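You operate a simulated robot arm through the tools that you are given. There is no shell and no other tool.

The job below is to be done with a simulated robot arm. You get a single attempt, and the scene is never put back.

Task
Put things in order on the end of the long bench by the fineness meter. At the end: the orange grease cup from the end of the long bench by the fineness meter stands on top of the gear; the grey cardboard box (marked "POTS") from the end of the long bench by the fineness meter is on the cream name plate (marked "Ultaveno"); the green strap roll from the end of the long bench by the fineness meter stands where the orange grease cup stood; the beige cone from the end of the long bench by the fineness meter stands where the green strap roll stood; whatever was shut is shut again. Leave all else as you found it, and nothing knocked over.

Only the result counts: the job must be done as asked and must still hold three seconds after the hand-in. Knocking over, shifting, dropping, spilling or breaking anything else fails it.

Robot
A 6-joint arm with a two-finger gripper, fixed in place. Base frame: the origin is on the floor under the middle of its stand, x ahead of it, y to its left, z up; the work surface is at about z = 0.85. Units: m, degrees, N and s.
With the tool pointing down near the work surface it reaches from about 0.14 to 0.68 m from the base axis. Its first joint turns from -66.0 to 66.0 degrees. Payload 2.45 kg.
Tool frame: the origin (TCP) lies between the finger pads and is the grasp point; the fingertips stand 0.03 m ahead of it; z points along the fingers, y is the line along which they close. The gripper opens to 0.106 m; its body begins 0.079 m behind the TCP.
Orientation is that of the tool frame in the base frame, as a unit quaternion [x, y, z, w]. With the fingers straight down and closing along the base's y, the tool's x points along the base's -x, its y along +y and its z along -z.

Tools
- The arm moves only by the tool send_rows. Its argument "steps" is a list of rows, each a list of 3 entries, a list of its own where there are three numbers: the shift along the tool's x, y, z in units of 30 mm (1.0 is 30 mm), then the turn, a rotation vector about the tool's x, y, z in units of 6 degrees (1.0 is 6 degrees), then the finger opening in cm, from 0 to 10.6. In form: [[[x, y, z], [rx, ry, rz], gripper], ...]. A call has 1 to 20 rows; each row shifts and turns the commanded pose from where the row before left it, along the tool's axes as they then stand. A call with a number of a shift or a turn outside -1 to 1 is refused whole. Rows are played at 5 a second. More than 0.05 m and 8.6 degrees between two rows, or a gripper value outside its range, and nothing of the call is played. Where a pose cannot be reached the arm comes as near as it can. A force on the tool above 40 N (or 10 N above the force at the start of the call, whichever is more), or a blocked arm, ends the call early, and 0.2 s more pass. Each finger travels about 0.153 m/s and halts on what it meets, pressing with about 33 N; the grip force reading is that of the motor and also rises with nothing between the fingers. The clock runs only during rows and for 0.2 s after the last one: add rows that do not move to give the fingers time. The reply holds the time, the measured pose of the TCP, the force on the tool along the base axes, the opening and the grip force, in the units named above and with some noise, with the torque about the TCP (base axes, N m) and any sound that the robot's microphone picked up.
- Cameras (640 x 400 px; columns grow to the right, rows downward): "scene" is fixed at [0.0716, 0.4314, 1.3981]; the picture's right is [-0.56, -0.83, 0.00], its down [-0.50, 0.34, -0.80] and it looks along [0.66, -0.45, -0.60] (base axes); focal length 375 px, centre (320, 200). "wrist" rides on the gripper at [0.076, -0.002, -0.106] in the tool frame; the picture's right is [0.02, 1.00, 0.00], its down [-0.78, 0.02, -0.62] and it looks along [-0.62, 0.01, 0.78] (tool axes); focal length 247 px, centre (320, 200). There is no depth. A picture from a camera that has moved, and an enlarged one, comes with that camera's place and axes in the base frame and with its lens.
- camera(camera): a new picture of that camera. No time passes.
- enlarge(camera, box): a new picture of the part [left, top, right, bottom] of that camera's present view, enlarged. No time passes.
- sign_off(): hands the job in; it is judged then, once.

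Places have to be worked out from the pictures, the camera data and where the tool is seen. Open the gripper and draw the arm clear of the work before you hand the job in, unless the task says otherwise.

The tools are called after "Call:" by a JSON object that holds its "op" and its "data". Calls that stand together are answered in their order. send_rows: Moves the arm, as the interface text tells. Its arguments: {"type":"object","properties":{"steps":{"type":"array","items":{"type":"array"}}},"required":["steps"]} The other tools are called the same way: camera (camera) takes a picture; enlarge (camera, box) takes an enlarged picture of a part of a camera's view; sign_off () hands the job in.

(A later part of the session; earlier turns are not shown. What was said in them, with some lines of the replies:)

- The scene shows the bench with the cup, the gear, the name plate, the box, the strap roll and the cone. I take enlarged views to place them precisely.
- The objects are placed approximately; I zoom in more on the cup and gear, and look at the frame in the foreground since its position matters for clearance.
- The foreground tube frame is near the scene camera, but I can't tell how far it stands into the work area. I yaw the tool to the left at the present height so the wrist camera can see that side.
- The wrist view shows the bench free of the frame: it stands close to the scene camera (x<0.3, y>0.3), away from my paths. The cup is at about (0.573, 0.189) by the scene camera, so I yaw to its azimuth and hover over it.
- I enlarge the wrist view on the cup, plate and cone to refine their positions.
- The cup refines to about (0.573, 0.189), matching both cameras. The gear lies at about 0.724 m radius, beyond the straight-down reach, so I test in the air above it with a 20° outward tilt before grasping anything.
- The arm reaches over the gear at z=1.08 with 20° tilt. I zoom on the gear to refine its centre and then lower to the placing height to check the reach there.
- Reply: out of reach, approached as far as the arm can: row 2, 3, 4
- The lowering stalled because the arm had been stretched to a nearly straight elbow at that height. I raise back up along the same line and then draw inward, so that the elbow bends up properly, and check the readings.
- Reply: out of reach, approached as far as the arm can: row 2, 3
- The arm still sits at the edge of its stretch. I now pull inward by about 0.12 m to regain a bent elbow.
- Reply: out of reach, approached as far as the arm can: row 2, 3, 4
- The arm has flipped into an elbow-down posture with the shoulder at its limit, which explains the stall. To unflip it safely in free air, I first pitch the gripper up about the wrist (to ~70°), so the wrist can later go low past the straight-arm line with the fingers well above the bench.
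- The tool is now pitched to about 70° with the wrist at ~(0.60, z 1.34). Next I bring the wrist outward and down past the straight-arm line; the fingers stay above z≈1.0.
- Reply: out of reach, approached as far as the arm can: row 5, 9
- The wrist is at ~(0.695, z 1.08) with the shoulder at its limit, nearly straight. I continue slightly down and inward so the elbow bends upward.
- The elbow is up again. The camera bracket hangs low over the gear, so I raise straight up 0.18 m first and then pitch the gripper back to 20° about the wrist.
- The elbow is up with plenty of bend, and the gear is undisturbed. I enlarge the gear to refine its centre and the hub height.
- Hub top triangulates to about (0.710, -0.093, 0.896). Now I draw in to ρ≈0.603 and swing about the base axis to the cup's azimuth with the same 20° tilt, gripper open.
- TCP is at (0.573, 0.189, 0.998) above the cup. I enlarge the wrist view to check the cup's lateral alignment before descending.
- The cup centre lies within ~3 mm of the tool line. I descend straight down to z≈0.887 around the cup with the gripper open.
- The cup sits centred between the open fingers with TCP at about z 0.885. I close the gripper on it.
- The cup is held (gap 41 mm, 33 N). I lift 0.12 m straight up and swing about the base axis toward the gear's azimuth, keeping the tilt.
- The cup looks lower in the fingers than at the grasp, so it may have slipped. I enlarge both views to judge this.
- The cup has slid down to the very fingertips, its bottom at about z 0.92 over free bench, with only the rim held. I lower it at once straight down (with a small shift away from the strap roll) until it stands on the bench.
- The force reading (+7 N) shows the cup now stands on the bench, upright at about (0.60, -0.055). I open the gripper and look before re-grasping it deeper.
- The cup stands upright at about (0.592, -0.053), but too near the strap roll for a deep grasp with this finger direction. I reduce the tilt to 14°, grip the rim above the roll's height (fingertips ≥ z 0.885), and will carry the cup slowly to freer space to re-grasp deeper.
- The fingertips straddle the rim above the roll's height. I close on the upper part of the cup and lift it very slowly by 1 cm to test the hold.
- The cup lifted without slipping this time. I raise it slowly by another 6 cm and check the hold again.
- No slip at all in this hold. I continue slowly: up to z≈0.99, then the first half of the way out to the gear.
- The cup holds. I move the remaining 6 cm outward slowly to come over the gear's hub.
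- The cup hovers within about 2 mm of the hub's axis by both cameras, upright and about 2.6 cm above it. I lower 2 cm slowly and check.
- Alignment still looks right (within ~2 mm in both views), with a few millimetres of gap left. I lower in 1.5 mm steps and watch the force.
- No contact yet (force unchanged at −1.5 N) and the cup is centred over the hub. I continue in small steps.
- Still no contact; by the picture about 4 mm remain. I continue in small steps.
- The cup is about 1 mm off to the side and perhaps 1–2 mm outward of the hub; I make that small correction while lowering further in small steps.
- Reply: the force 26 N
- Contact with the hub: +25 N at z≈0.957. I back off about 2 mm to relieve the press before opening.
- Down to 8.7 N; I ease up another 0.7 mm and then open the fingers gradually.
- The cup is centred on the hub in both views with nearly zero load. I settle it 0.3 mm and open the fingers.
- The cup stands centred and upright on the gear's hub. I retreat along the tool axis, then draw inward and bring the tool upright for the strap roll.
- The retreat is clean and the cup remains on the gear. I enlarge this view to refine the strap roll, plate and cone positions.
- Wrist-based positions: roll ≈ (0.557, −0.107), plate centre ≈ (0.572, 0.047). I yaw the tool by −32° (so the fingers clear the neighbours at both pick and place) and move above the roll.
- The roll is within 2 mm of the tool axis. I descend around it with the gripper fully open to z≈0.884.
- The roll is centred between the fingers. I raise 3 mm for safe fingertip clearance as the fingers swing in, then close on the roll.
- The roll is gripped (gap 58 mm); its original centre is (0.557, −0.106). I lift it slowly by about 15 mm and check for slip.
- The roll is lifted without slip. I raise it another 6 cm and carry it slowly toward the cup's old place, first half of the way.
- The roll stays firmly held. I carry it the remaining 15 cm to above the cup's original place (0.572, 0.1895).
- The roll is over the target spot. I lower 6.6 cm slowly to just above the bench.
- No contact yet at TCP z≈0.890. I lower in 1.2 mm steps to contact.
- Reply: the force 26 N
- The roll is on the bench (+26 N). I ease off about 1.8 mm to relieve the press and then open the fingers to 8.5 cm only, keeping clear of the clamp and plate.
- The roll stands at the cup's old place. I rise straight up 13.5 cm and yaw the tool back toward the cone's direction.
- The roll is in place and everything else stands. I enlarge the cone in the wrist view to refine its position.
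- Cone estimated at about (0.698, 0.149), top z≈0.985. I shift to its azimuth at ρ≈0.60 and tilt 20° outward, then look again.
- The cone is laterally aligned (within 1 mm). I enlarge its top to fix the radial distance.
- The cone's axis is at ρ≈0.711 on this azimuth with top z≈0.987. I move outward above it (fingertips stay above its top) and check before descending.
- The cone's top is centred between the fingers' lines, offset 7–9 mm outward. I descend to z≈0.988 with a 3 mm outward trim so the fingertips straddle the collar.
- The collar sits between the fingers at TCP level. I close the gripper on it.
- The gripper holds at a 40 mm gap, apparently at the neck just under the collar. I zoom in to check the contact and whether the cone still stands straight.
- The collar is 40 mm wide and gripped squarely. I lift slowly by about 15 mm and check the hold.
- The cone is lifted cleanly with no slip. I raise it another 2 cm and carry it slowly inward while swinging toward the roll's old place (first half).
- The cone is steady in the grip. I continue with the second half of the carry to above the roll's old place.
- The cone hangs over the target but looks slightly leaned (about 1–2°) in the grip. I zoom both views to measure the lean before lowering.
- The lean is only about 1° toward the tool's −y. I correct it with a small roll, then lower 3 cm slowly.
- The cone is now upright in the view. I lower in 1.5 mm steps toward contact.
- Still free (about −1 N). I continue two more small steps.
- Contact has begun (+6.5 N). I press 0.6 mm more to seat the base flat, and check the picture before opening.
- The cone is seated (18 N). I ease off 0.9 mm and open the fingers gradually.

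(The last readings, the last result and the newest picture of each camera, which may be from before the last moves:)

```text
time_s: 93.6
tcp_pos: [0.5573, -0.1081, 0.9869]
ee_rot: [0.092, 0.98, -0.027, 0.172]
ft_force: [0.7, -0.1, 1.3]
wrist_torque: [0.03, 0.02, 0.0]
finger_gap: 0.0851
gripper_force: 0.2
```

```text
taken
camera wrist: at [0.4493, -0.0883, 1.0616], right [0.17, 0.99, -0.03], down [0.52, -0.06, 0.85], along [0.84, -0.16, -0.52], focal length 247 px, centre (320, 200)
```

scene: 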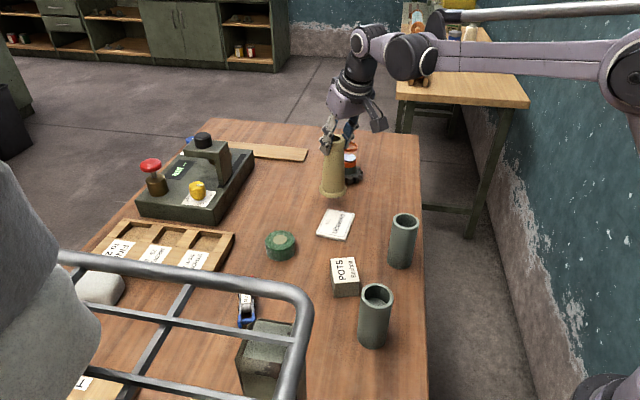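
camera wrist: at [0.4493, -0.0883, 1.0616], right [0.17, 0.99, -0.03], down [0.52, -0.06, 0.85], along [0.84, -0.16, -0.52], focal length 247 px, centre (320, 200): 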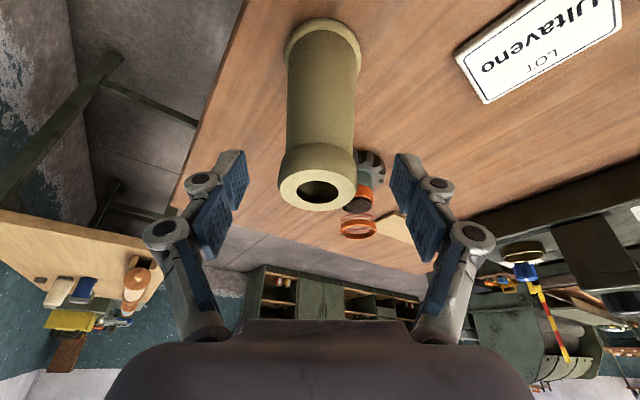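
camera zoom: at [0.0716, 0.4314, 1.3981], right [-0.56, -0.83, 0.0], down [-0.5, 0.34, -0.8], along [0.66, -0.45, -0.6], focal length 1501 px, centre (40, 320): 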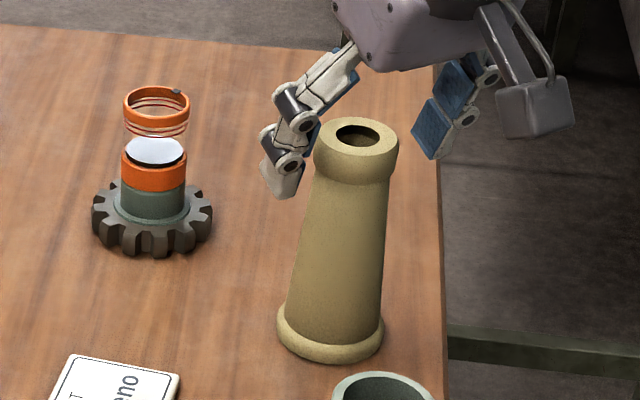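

The cone stands upright where the roll was. I rise straight up, undo the small roll and bring the tool upright again.

Call:
{"op": "send_rows", "data": {"steps": [[[-0.114, 0, -0.313], [0, 0, 0], 8.5], [[-0.228, 0, -0.627], [0, 0, 0], 8.5], [[-0.228, 0, -0.627], [0, 0, 0], 9.5], [[-0.228, 0, -0.627], [0, 0, 0], 10.6], [[0, 0, 0], [-0.188, 0, 0.068], 10.6], [[0, 0, 0], [0, 0.83333, 0], 10.6], [[0, 0, 0], [0, 0.83333, 0], 10.6], [[0, 0, 0], [0, 0.83333, 0], 10.6], [[0, 0, 0], [0, 0.83333, 0], 10.6], [[0, 0, 0], [0, 0, 0], 10.6]]}}

Call:
{"op": "camera", "data": {"camera": "scene"}}

Call:
{"op": "camera", "data": {"camera": "wrist"}}

```text
time_s: 95.8
tcp_pos: [0.5564, -0.1062, 1.0594]
ee_rot: [0.095, 0.996, 0.0, 0.0]
ft_force: [-1.0, 0.9, -0.4]
wrist_torque: [0.03, 0.01, 0.0]
finger_gap: 0.1061
gripper_force: 0.0
```

```text
taken
```

scene: 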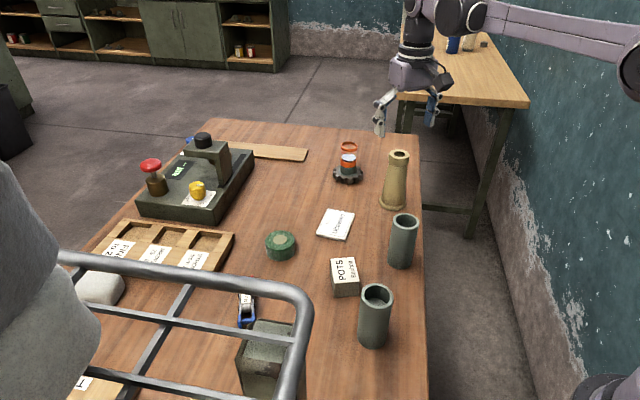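

```text
taken
camera wrist: at [0.48, -0.0936, 1.1651], right [0.17, 0.99, 0.0], down [0.77, -0.13, 0.62], along [0.61, -0.1, -0.78], focal length 247 px, centre (320, 200)
```

wrist: 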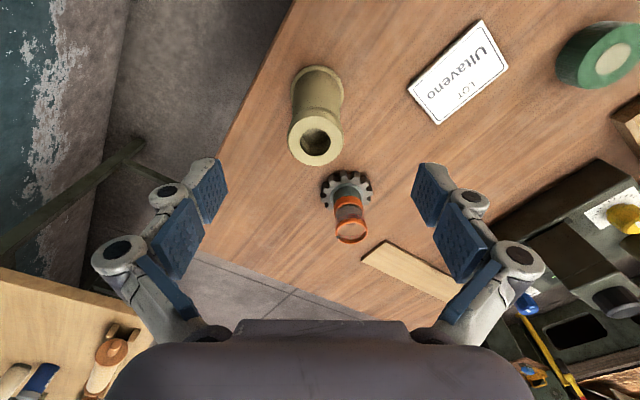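

All placed items stand well. Now for the box: I yaw to −28° (aligned with its short side) and move above it at about (0.434, 0.13).

Call:
{"op": "send_rows", "data": {"steps": [[[0, 0, 0], [0, 0, 0.9556], 10.6], [[0, 0, 0], [0, 0, 0.9556], 10.6], [[0, 0, 0], [0, 0, 0.9556], 10.6], [[0.9125, 0.629, 0], [0, 0, 0], 10.6], [[0.9125, 0.629, 0], [0, 0, 0], 10.6], [[0.9125, 0.629, 0], [0, 0, 0], 10.6], [[0.9125, 0.629, 0], [0, 0, 0], 10.6], [[0.9125, 0.629, 0], [0, 0, 0], 10.6], [[0.9125, 0.629, 0], [0, 0, 0], 10.6], [[0.9125, 0.629, 0], [0, 0, 0], 10.6], [[0.9125, 0.629, 0], [0, 0, 0], 10.6], [[0, 0, 0], [0, 0, 0], 10.6]]}}

Call:
{"op": "camera", "data": {"camera": "wrist"}}

Call:
{"op": "camera", "data": {"camera": "scene"}}

Call:
{"op": "enlarge", "data": {"camera": "wrist", "box": [250, 60, 390, 200]}}

```text
time_s: 98.4
tcp_pos: [0.4349, 0.131, 1.058]
ee_rot: [0.243, 0.97, 0.0, -0.001]
ft_force: [0.4, -0.2, 0.0]
wrist_torque: [-0.02, -0.01, -0.01]
finger_gap: 0.1059
gripper_force: 0.0
```

```text
taken
camera wrist: at [0.3658, 0.1653, 1.1659], right [0.45, 0.89, 0.0], down [0.7, -0.35, 0.62], along [0.55, -0.28, -0.78], focal length 247 px, centre (320, 200)
```

wrist: 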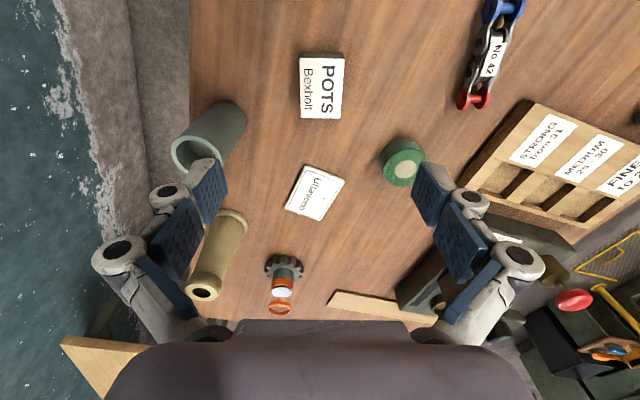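

```text
taken
```

scene: 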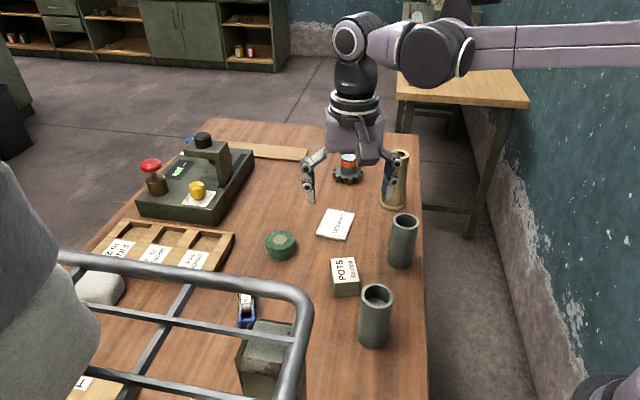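

```text
2.86 times, centred on (320, 130) of wrist
camera zoom: at [0.3658, 0.1653, 1.1659], right [0.45, 0.89, 0.0], down [0.7, -0.35, 0.62], along [0.55, -0.28, -0.78], focal length 706 px, centre (320, 400)
```

zoom: 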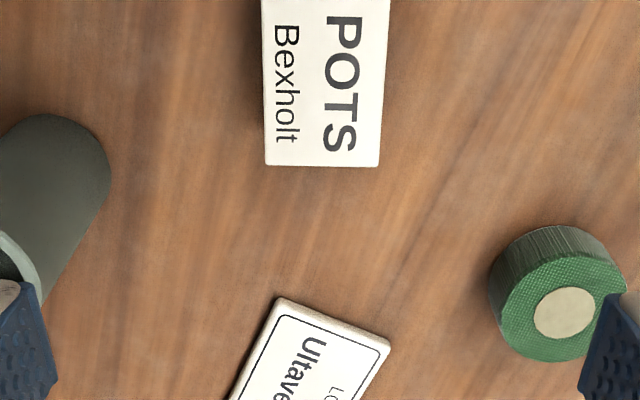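

The box is well aligned with the tool. I enlarge it to get its centre.

Call:
{"op": "enlarge", "data": {"camera": "wrist", "box": [270, 35, 370, 135]}}

```text
4.00 times, centred on (320, 85) of wrist
camera zoom: at [0.3658, 0.1653, 1.1659], right [0.45, 0.89, 0.0], down [0.7, -0.35, 0.62], along [0.55, -0.28, -0.78], focal length 988 px, centre (320, 660)
```

zoom: 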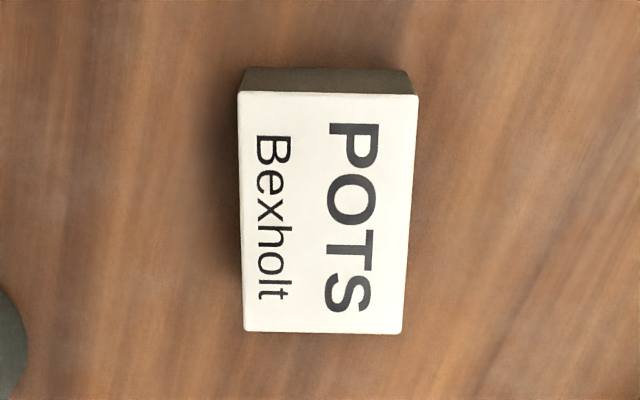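

Box centre is only 4 mm behind the tool axis; size 60 × 45 mm, top ≈ z 0.887. I descend toward it, first to z≈0.93.

Call:
{"op": "send_rows", "data": {"steps": [[[0.12, 0.013, 0.85], [0, 0, 0], 10.6], [[0, 0, 0.85], [0, 0, 0], 10.6], [[0, 0, 0.85], [0, 0, 0], 10.6], [[0, 0, 0.85], [0, 0, 0], 10.6], [[0, 0, 0.85], [0, 0, 0], 10.6], [[0, 0, 0], [0, 0, 0], 10.6]]}}

Call:
{"op": "camera", "data": {"camera": "wrist"}}

Call:
{"op": "enlarge", "data": {"camera": "scene", "box": [290, 180, 430, 360]}}

```text
time_s: 99.8
tcp_pos: [0.4316, 0.1312, 0.931]
ee_rot: [0.243, 0.97, 0.001, 0.0]
ft_force: [0.1, 0.1, 0.1]
wrist_torque: [0.0, 0.02, -0.02]
finger_gap: 0.1057
gripper_force: 0.1
```

```text
taken
camera wrist: at [0.3627, 0.166, 1.0376], right [0.45, 0.89, 0.0], down [0.7, -0.35, 0.62], along [0.56, -0.28, -0.78], focal length 247 px, centre (320, 200)
```

wrist: 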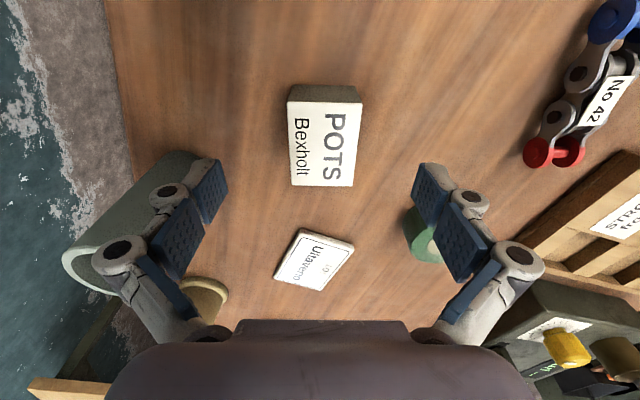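

```text
2.22 times, centred on (360, 270) of scene
camera zoom: at [0.0715, 0.4314, 1.3981], right [-0.56, -0.83, 0.0], down [-0.5, 0.34, -0.8], along [0.66, -0.45, -0.6], focal length 834 px, centre (231, 44)
```

zoom: 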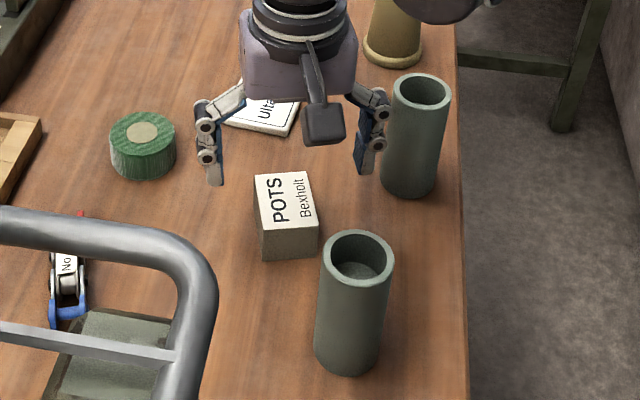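

Fingers clear the pots. I narrow the opening to 8 cm and descend the last 4 cm around the box.

Call:
{"op": "send_rows", "data": {"steps": [[[0, 0, 0], [0, 0, 0], 8.0], [[0, 0, 0.5], [0, 0, 0], 8.0], [[0, 0, 0.5], [0, 0, 0], 8.0], [[0, 0, 0.37], [0, 0, 0], 8.0], [[0, 0, 0], [0, 0, 0], 8.0]]}}

Call:
{"op": "camera", "data": {"camera": "wrist"}}

Call:
{"op": "enlarge", "data": {"camera": "scene", "box": [290, 180, 430, 360]}}

```text
time_s: 101.0
tcp_pos: [0.4314, 0.1308, 0.8886]
ee_rot: [0.243, 0.97, 0.0, 0.0]
ft_force: [0.6, -0.3, 0.2]
wrist_torque: [0.04, 0.06, -0.03]
finger_gap: 0.0801
gripper_force: 0.0
```

```text
taken
camera wrist: at [0.3623, 0.1655, 0.9956], right [0.45, 0.89, 0.0], down [0.7, -0.35, 0.62], along [0.56, -0.28, -0.78], focal length 247 px, centre (320, 200)
```

wrist: 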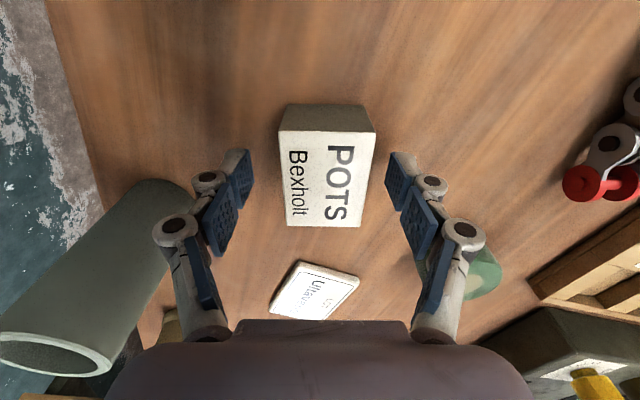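

```text
2.22 times, centred on (360, 270) of scene
camera zoom: at [0.0716, 0.4314, 1.3981], right [-0.56, -0.83, 0.0], down [-0.5, 0.34, -0.8], along [0.66, -0.45, -0.6], focal length 834 px, centre (231, 44)
```

zoom: 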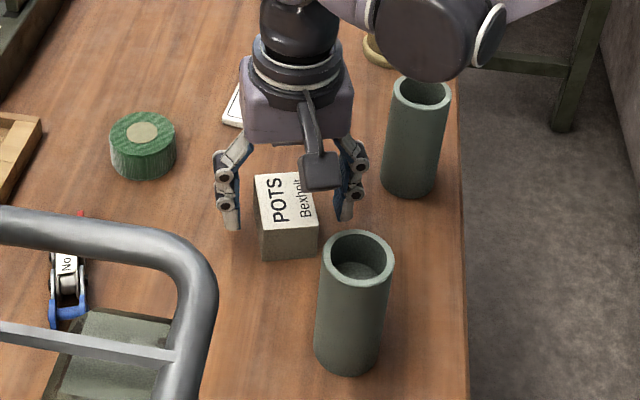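

The box is centred between the fingers. I close on its 45 mm sides.

Call:
{"op": "send_rows", "data": {"steps": [[[0, 0, 0], [0, 0, 0], 6.0], [[0, 0, 0], [0, 0, 0], 5.0], [[0, 0, 0], [0, 0, 0], 4.0], [[0, 0, 0], [0, 0, 0], 3.7], [[0, 0, 0], [0, 0, 0], 3.7]]}}

Call:
{"op": "camera", "data": {"camera": "wrist"}}

```text
time_s: 102.2
tcp_pos: [0.4316, 0.1309, 0.8904]
ee_rot: [0.243, 0.97, 0.0, 0.0]
ft_force: [0.4, 0.5, 2.4]
wrist_torque: [0.09, -0.02, 0.01]
finger_gap: 0.0442
gripper_force: 32.8
```

```text
taken
camera wrist: at [0.3624, 0.1656, 0.9959], right [0.45, 0.89, 0.0], down [0.7, -0.35, 0.62], along [0.56, -0.28, -0.78], focal length 247 px, centre (320, 200)
```

wrist: 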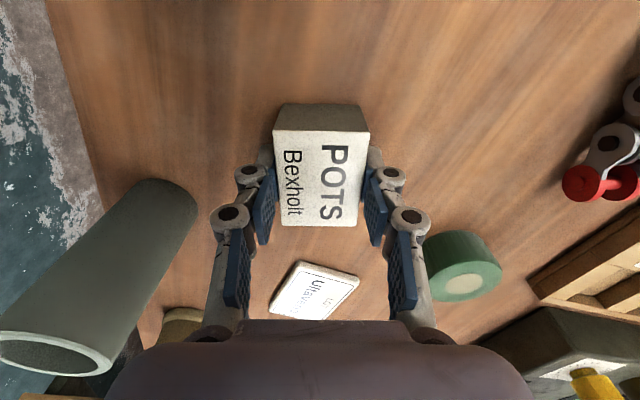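

The box is held (gap 44 mm). I lift it slowly about 1.5 cm to check.

Call:
{"op": "send_rows", "data": {"steps": [[[0, 0, -0.06], [0, 0, 0], 3.7], [[0, 0, -0.1], [0, 0, 0], 3.7], [[0, 0, -0.1], [0, 0, 0], 3.7], [[0, 0, -0.1], [0, 0, 0], 3.7], [[0, 0, -0.1], [0, 0, 0], 3.7], [[0, 0, -0.06], [0, 0, 0], 3.7]]}}

Call:
{"op": "camera", "data": {"camera": "wrist"}}

Call:
{"op": "enlarge", "data": {"camera": "scene", "box": [290, 180, 430, 360]}}

```text
time_s: 103.6
tcp_pos: [0.4319, 0.1325, 0.9053]
ee_rot: [0.243, 0.97, 0.0, 0.0]
ft_force: [-0.3, 0.0, -1.2]
wrist_torque: [0.04, 0.01, -0.01]
finger_gap: 0.0443
gripper_force: 32.8
```

```text
taken
camera wrist: at [0.363, 0.1666, 1.0116], right [0.45, 0.89, 0.0], down [0.7, -0.35, 0.62], along [0.56, -0.28, -0.78], focal length 247 px, centre (320, 200)
```

wrist: 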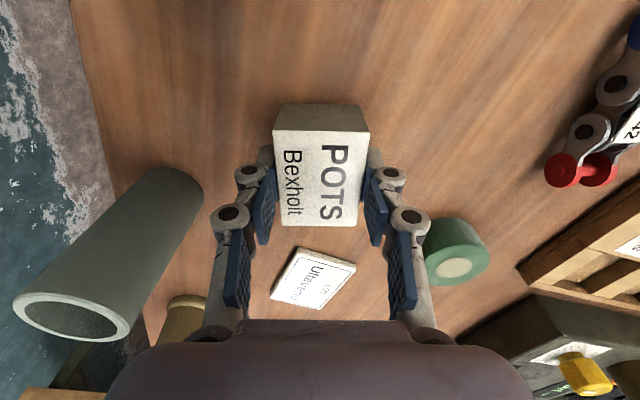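

```text
2.22 times, centred on (360, 270) of scene
camera zoom: at [0.0716, 0.4314, 1.3981], right [-0.56, -0.83, 0.0], down [-0.5, 0.34, -0.8], along [0.66, -0.45, -0.6], focal length 834 px, centre (231, 44)
```

zoom: 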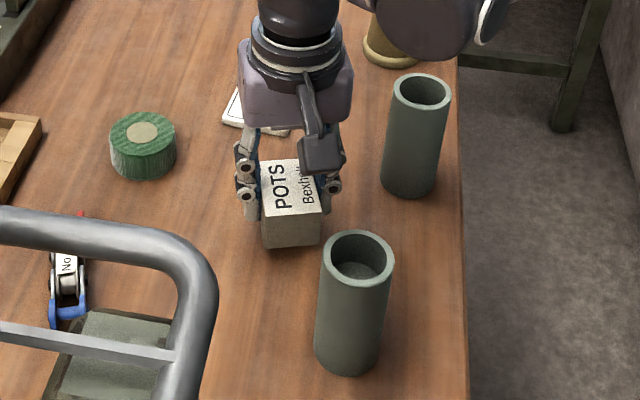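

The box is held firmly. I raise it to z≈0.95 and carry it slowly toward the plate's centre (0.572, 0.047).

Call:
{"op": "send_rows", "data": {"steps": [[[0, 0, -0.2], [0, 0, 0], 3.7], [[0, 0, -0.35], [0, 0, 0], 3.7], [[0, 0, -0.35], [0, 0, 0], 3.7], [[0, 0, -0.35], [0, 0, 0], 3.7], [[0, 0, -0.25], [0, 0, 0], 3.7], [[-0.2, -0.01, 0], [0, 0, 0], 3.7], [[-0.39, -0.0217, 0], [0, 0, 0], 3.7], [[-0.39, -0.0217, 0], [0, 0, 0], 3.7], [[-0.39, -0.0217, 0], [0, 0, 0], 3.7], [[-0.39, -0.0217, 0], [0, 0, 0], 3.7], [[-0.39, -0.0217, 0], [0, 0, 0], 3.7], [[-0.39, -0.0217, 0], [0, 0, 0], 3.7], [[-0.39, -0.0217, 0], [0, 0, 0], 3.7], [[-0.39, -0.0217, 0], [0, 0, 0], 3.7], [[-0.39, -0.0217, 0], [0, 0, 0], 3.7], [[-0.39, -0.0217, 0], [0, 0, 0], 3.7], [[-0.39, -0.0217, 0], [0, 0, 0], 3.7], [[-0.39, -0.0217, 0], [0, 0, 0], 3.7], [[-0.39, -0.0217, 0], [0, 0, 0], 3.7], [[-0.2, -0.01, 0], [0, 0, 0], 3.7]]}}

Call:
{"op": "camera", "data": {"camera": "wrist"}}

Call:
{"op": "camera", "data": {"camera": "scene"}}

```text
time_s: 107.8
tcp_pos: [0.5724, 0.047, 0.95]
ee_rot: [0.243, 0.97, -0.001, 0.0]
ft_force: [0.5, -1.0, -1.9]
wrist_torque: [0.0, 0.03, 0.0]
finger_gap: 0.0441
gripper_force: 32.6
```

```text
taken
camera wrist: at [0.503, 0.0814, 1.0564], right [0.45, 0.89, 0.0], down [0.7, -0.35, 0.62], along [0.55, -0.28, -0.78], focal length 247 px, centre (320, 200)
```

wrist: 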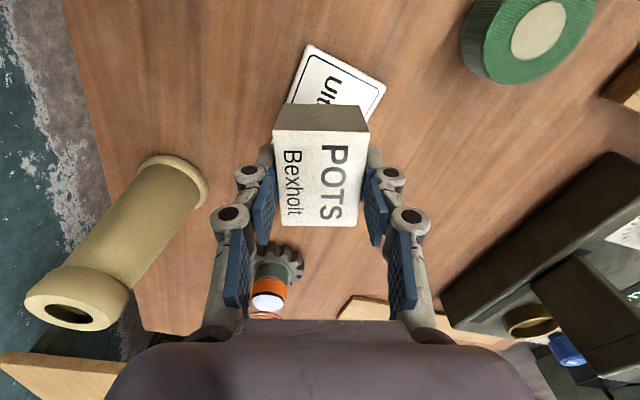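

```text
taken
```

scene: 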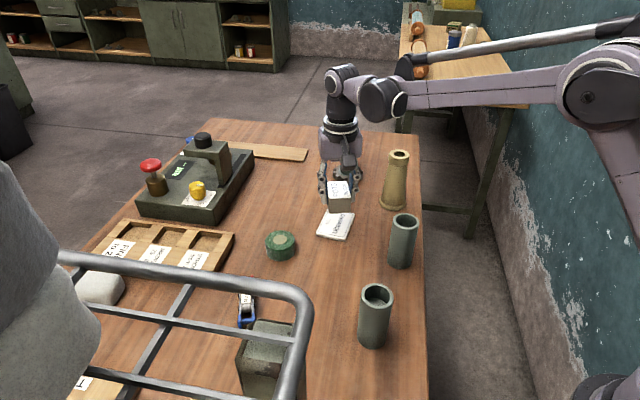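

The box is above the plate. I yaw it 24° slowly so its long side lies along the plate's long side, then check the alignment.

Call:
{"op": "send_rows", "data": {"steps": [[[0, 0, 0], [0, 0, 0.25], 3.7], [[0, 0, 0], [0, 0, 0.5], 3.7], [[0, 0, 0], [0, 0, 0.5], 3.7], [[0, 0, 0], [0, 0, 0.5], 3.7], [[0, 0, 0], [0, 0, 0.5], 3.7], [[0, 0, 0], [0, 0, 0.5], 3.7], [[0, 0, 0], [0, 0, 0.5], 3.7], [[0, 0, 0], [0, 0, 0.5], 3.7], [[0, 0, 0], [0, 0, 0.25], 3.7], [[0, 0, 0], [0, 0, 0], 3.7]]}}

Call:
{"op": "camera", "data": {"camera": "wrist"}}

Call:
{"op": "enlarge", "data": {"camera": "scene", "box": [290, 150, 390, 260]}}

```text
time_s: 110.0
tcp_pos: [0.5719, 0.0468, 0.9505]
ee_rot: [0.439, 0.898, 0.0, 0.0]
ft_force: [-0.2, -1.3, -1.5]
wrist_torque: [0.01, 0.01, 0.01]
finger_gap: 0.0441
gripper_force: 32.9
```

```text
taken
camera wrist: at [0.5228, 0.1053, 1.0567], right [0.78, 0.63, 0.0], down [0.49, -0.61, 0.62], along [0.39, -0.48, -0.78], focal length 247 px, centre (320, 200)
```

wrist: 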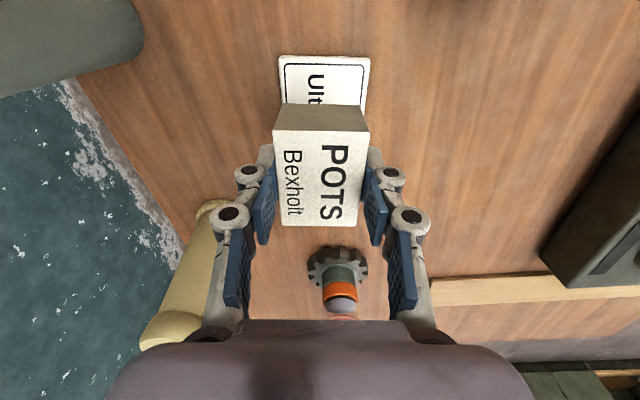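

```text
3.64 times, centred on (340, 205) of scene
camera zoom: at [0.0716, 0.4314, 1.3981], right [-0.56, -0.83, 0.0], down [-0.5, 0.34, -0.8], along [0.66, -0.45, -0.6], focal length 1364 px, centre (247, 182)
```

zoom: 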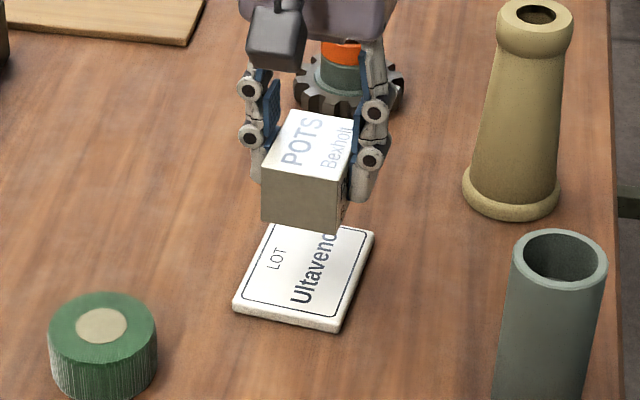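

The box is aligned with the plate; a small trim of about 3 mm centres it. I lower it to just above the plate.

Call:
{"op": "send_rows", "data": {"steps": [[[0.1, 0.083, 0], [0, 0, 0], 3.7], [[0, 0, 0.2], [0, 0, 0], 3.7], [[0, 0, 0.3], [0, 0, 0], 3.7], [[0, 0, 0.35], [0, 0, 0], 3.7], [[0, 0, 0.35], [0, 0, 0], 3.7], [[0, 0, 0.25], [0, 0, 0], 3.7], [[0, 0, 0.12], [0, 0, 0], 3.7], [[0, 0, 0], [0, 0, 0], 3.7]]}}

Call:
{"op": "camera", "data": {"camera": "wrist"}}

Call:
{"op": "enlarge", "data": {"camera": "scene", "box": [290, 150, 390, 260]}}

```text
time_s: 111.8
tcp_pos: [0.5718, 0.0509, 0.9024]
ee_rot: [0.439, 0.898, 0.0, 0.001]
ft_force: [0.7, 0.5, -1.4]
wrist_torque: [-0.03, 0.0, 0.0]
finger_gap: 0.0439
gripper_force: 32.9
```

```text
taken
camera wrist: at [0.5226, 0.1089, 1.0092], right [0.78, 0.63, 0.0], down [0.49, -0.61, 0.62], along [0.39, -0.48, -0.78], focal length 247 px, centre (320, 200)
```

wrist: 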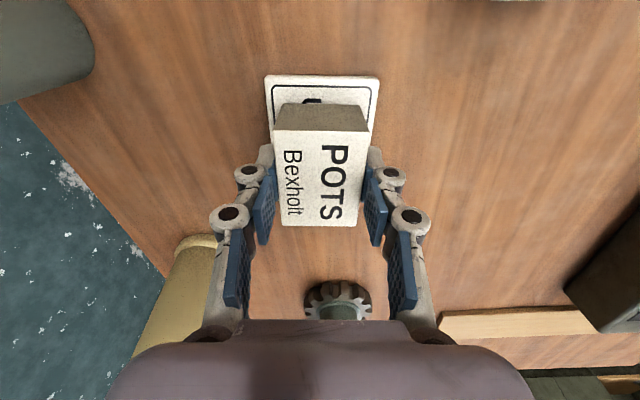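

```text
3.64 times, centred on (340, 205) of scene
camera zoom: at [0.0716, 0.4314, 1.3981], right [-0.56, -0.83, 0.0], down [-0.5, 0.34, -0.8], along [0.66, -0.45, -0.6], focal length 1364 px, centre (247, 182)
```

zoom: 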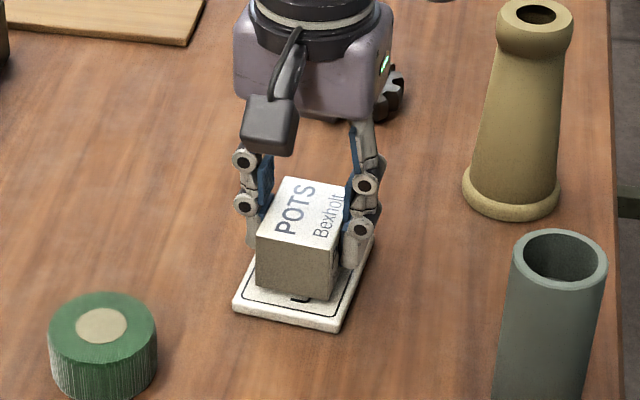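

Well centred over the plate. I lower in small steps to contact.

Call:
{"op": "send_rows", "data": {"steps": [[[0, 0, 0.05], [0, 0, 0], 3.7], [[0, 0, 0.05], [0, 0, 0], 3.7], [[0, 0, 0], [0, 0, 0], 3.7]]}}

```text
time_s: 112.6
tcp_pos: [0.5713, 0.0506, 0.8989]
ee_rot: [0.439, 0.898, 0.0, 0.0]
ft_force: [1.0, -0.3, -0.9]
wrist_torque: [-0.01, 0.03, 0.0]
finger_gap: 0.044
gripper_force: 33.4
```

No contact yet at z≈0.899 (force −0.9 N). I continue with 1 mm steps.

Call:
{"op": "send_rows", "data": {"steps": [[[0, 0, 0.033], [0, 0, 0], 3.7], [[0, 0, 0.033], [0, 0, 0], 3.7], [[0, 0, 0], [0, 0, 0], 3.7]]}}

```text
time_s: 113.4
tcp_pos: [0.5712, 0.0501, 0.8991]
ee_rot: [0.439, 0.899, 0.0, 0.0]
ft_force: [0.2, -0.5, 31.5]
wrist_torque: [0.0, 0.02, -0.01]
finger_gap: 0.0443
gripper_force: 33.5
```

The box presses on the plate (+31 N). I ease off 1.8 mm and then open the fingers gradually.

Call:
{"op": "send_rows", "data": {"steps": [[[0, 0, -0.06], [0, 0, 0], 3.7], [[0, 0, 0], [0, 0, 0], 3.7]]}}

```text
time_s: 114.0
tcp_pos: [0.5717, 0.0487, 0.8994]
ee_rot: [0.439, 0.899, 0.0, 0.0]
ft_force: [-0.3, -1.6, 5.8]
wrist_torque: [-0.05, -0.01, -0.02]
finger_gap: 0.0439
gripper_force: 32.7
```

The load is down to ~6 N, so the box rests on the plate. I open the fingers in stages.

Call:
{"op": "send_rows", "data": {"steps": [[[0, 0, 0], [0, 0, 0], 4.7], [[0, 0, 0], [0, 0, 0], 5.3], [[0, 0, 0], [0, 0, 0], 6.5], [[0, 0, 0], [0, 0, 0], 8.0], [[0, 0, 0], [0, 0, 0], 8.0]]}}

Call:
{"op": "camera", "data": {"camera": "wrist"}}

Call:
{"op": "enlarge", "data": {"camera": "scene", "box": [290, 150, 390, 260]}}

```text
time_s: 115.2
tcp_pos: [0.5724, 0.0501, 0.8996]
ee_rot: [0.439, 0.899, 0.0, 0.0]
ft_force: [-0.3, -0.3, -0.4]
wrist_torque: [0.01, 0.03, 0.01]
finger_gap: 0.08
gripper_force: 0.0
```

```text
taken
camera wrist: at [0.5227, 0.1096, 1.0059], right [0.78, 0.63, 0.0], down [0.49, -0.61, 0.62], along [0.39, -0.48, -0.78], focal length 247 px, centre (320, 200)
```

wrist: 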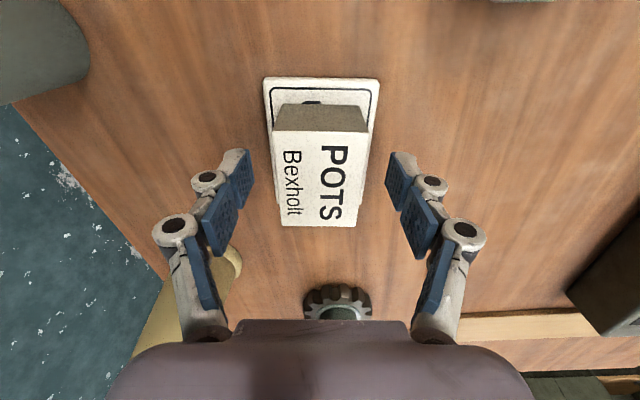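

```text
3.64 times, centred on (340, 205) of scene
camera zoom: at [0.0716, 0.4314, 1.3981], right [-0.56, -0.83, 0.0], down [-0.5, 0.34, -0.8], along [0.66, -0.45, -0.6], focal length 1364 px, centre (247, 182)
```

zoom: 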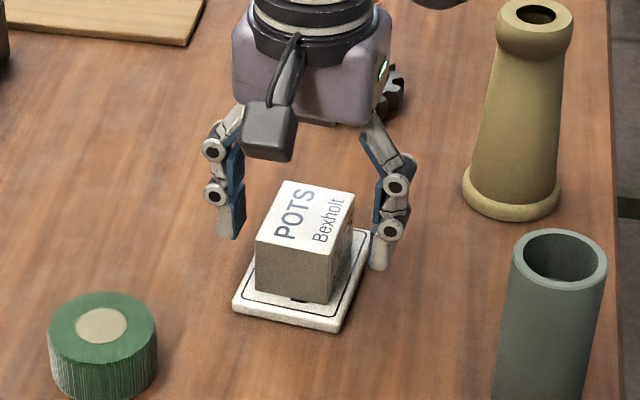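

The box rests squarely on the plate. I rise straight up and withdraw toward the arm's starting position.

Call:
{"op": "send_rows", "data": {"steps": [[[0, 0, -0.3], [0, 0, 0], 8.0], [[0, 0, -0.7], [0, 0, 0], 8.0], [[0, 0, -0.9], [0, 0, 0], 8.0], [[0, 0, -0.9], [0, 0, 0], 9.0], [[0, 0, -0.9], [0, 0, 0], 10.6], [[0, 0, -0.9], [0, 0, 0], 10.6], [[0, 0, -0.9], [0, 0, 0], 10.6], [[0, 0, -0.9], [0, 0, 0], 10.6], [[0, 0, 0], [0, 0, 0], 10.6]]}}

Call:
{"op": "camera", "data": {"camera": "scene"}}

Call:
{"op": "camera", "data": {"camera": "wrist"}}

```text
time_s: 117.2
tcp_pos: [0.5738, 0.0509, 1.0933]
ee_rot: [0.439, 0.898, 0.0, 0.0]
ft_force: [0.4, -0.5, 0.0]
wrist_torque: [0.01, 0.01, -0.01]
finger_gap: 0.1059
gripper_force: 0.1
```

```text
taken
```

scene: 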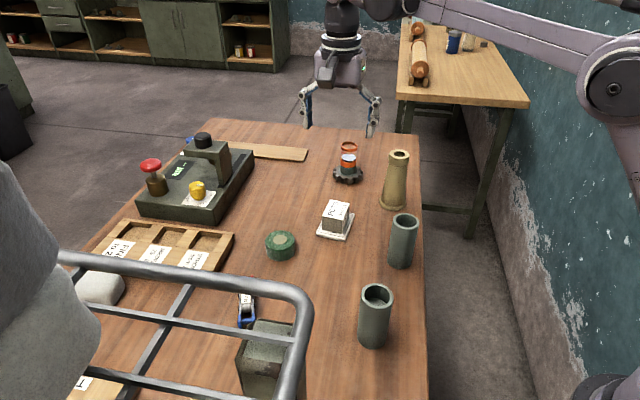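

```text
taken
camera wrist: at [0.524, 0.1101, 1.1995], right [0.78, 0.63, 0.0], down [0.49, -0.61, 0.62], along [0.39, -0.48, -0.78], focal length 247 px, centre (320, 200)
```

wrist: 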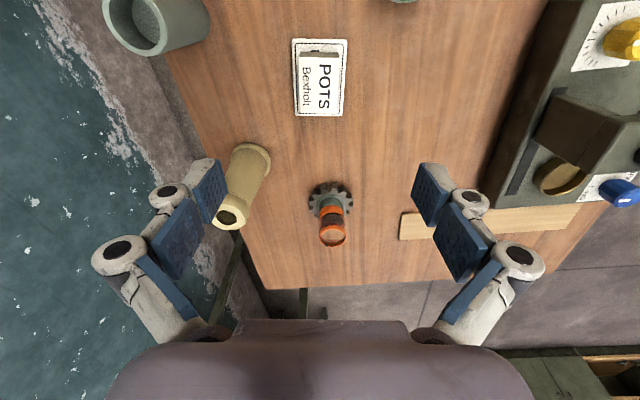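

Everything stands in its final place. I draw the arm back toward the start position, clear of the work.

Call:
{"op": "send_rows", "data": {"steps": [[[0.395, -0.9, -0.1], [0, 0, 0], 10.6], [[0.395, -0.9, -0.1], [0, 0, 0], 10.6], [[0.395, -0.9, -0.1], [0, 0, 0], 10.6], [[0.395, -0.9, -0.1], [0, 0, 0], 10.6], [[0.395, -0.9, -0.1], [0, 0, 0], 10.6], [[0.395, -0.9, -0.1], [0, 0, 0], 10.6], [[0.395, -0.9, -0.1], [0, 0, 0], 10.6], [[0, 0, 0], [0, 0, 0], 10.6], [[0, 0, 0], [0, 0, 0], 10.6]]}}

Call:
{"op": "camera", "data": {"camera": "scene"}}

Call:
{"op": "enlarge", "data": {"camera": "scene", "box": [230, 130, 430, 255]}}

Call:
{"op": "enlarge", "data": {"camera": "scene", "box": [230, 210, 430, 335]}}

Call:
{"op": "camera", "data": {"camera": "wrist"}}

```text
time_s: 119.2
tcp_pos: [0.372, 0.0005, 1.1115]
ee_rot: [0.439, 0.899, -0.001, -0.001]
ft_force: [-0.3, -0.6, 0.5]
wrist_torque: [-0.01, 0.01, 0.0]
finger_gap: 0.106
gripper_force: 0.0
```

```text
taken
```

scene: 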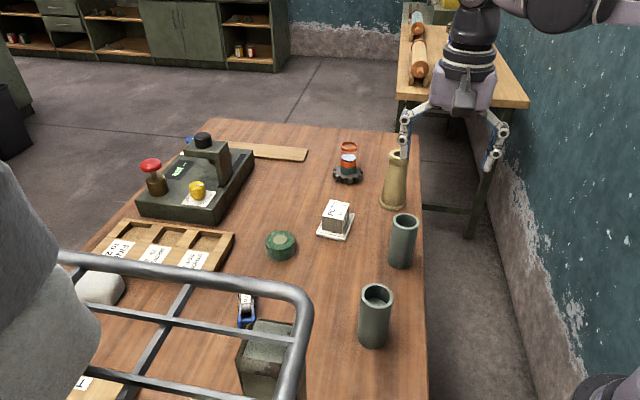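

```text
3.20 times, centred on (330, 192) of scene
camera zoom: at [0.0715, 0.4314, 1.3981], right [-0.56, -0.83, 0.0], down [-0.5, 0.34, -0.8], along [0.66, -0.45, -0.6], focal length 1201 px, centre (288, 224)
```

zoom: 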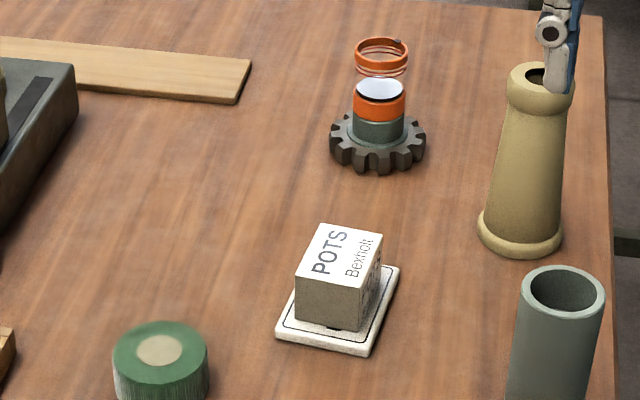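

```text
3.20 times, centred on (330, 272) of scene
camera zoom: at [0.0715, 0.4314, 1.3981], right [-0.56, -0.83, 0.0], down [-0.5, 0.34, -0.8], along [0.66, -0.45, -0.6], focal length 1201 px, centre (288, -32)
```

zoom: 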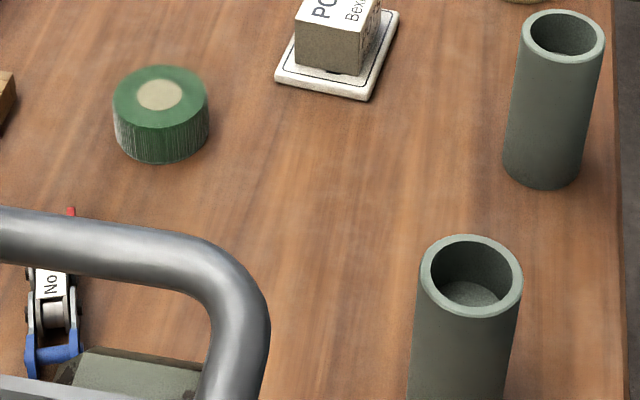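

```text
taken
camera wrist: at [0.3223, 0.0599, 1.2181], right [0.78, 0.63, 0.0], down [0.49, -0.61, 0.62], along [0.39, -0.48, -0.78], focal length 247 px, centre (320, 200)
```

wrist: 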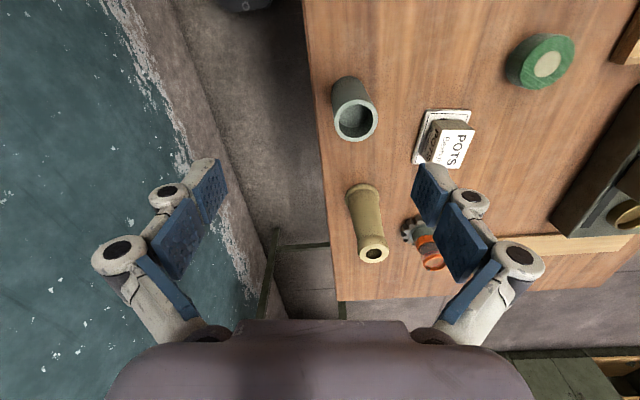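

Comparing with the first pictures: the cup stands on the gear, the box on the plate, the roll where the cup stood (pixel-matched) and the cone where the roll stood. The gear, plate, pots, clamp and meter are unmoved, nothing was opened, and the arm is clear with the gripper open. I hand the job in.

Call:
{"op": "sign_off", "data": {}}

```text
The job is handed in.
```

I've handed the job in, and everything on the bench end is where you asked. In the last pictures:

- **Orange grease cup:** it stands upright and centred on the hub of the gear.
- **Grey "POTS" box:** it rests flat on the "Ultaveno" name plate, lined up with the plate's long side.
- **Green strap roll:** it stands where the grease cup was.
- **Beige cone:** it stands upright where the strap roll was.

Compared with the first pictures, the gear, the plate, both pots, the clamp and the fineness meter look unmoved. I found nothing that had to be opened, so nothing needed shutting again.

The grease cup slid down to the fingertips on the first lift. I set it down upright on open bench before it fell, gripped it again higher up, and carried it slowly to the gear.

The gripper is open and the arm is back near its starting position, clear of the work.
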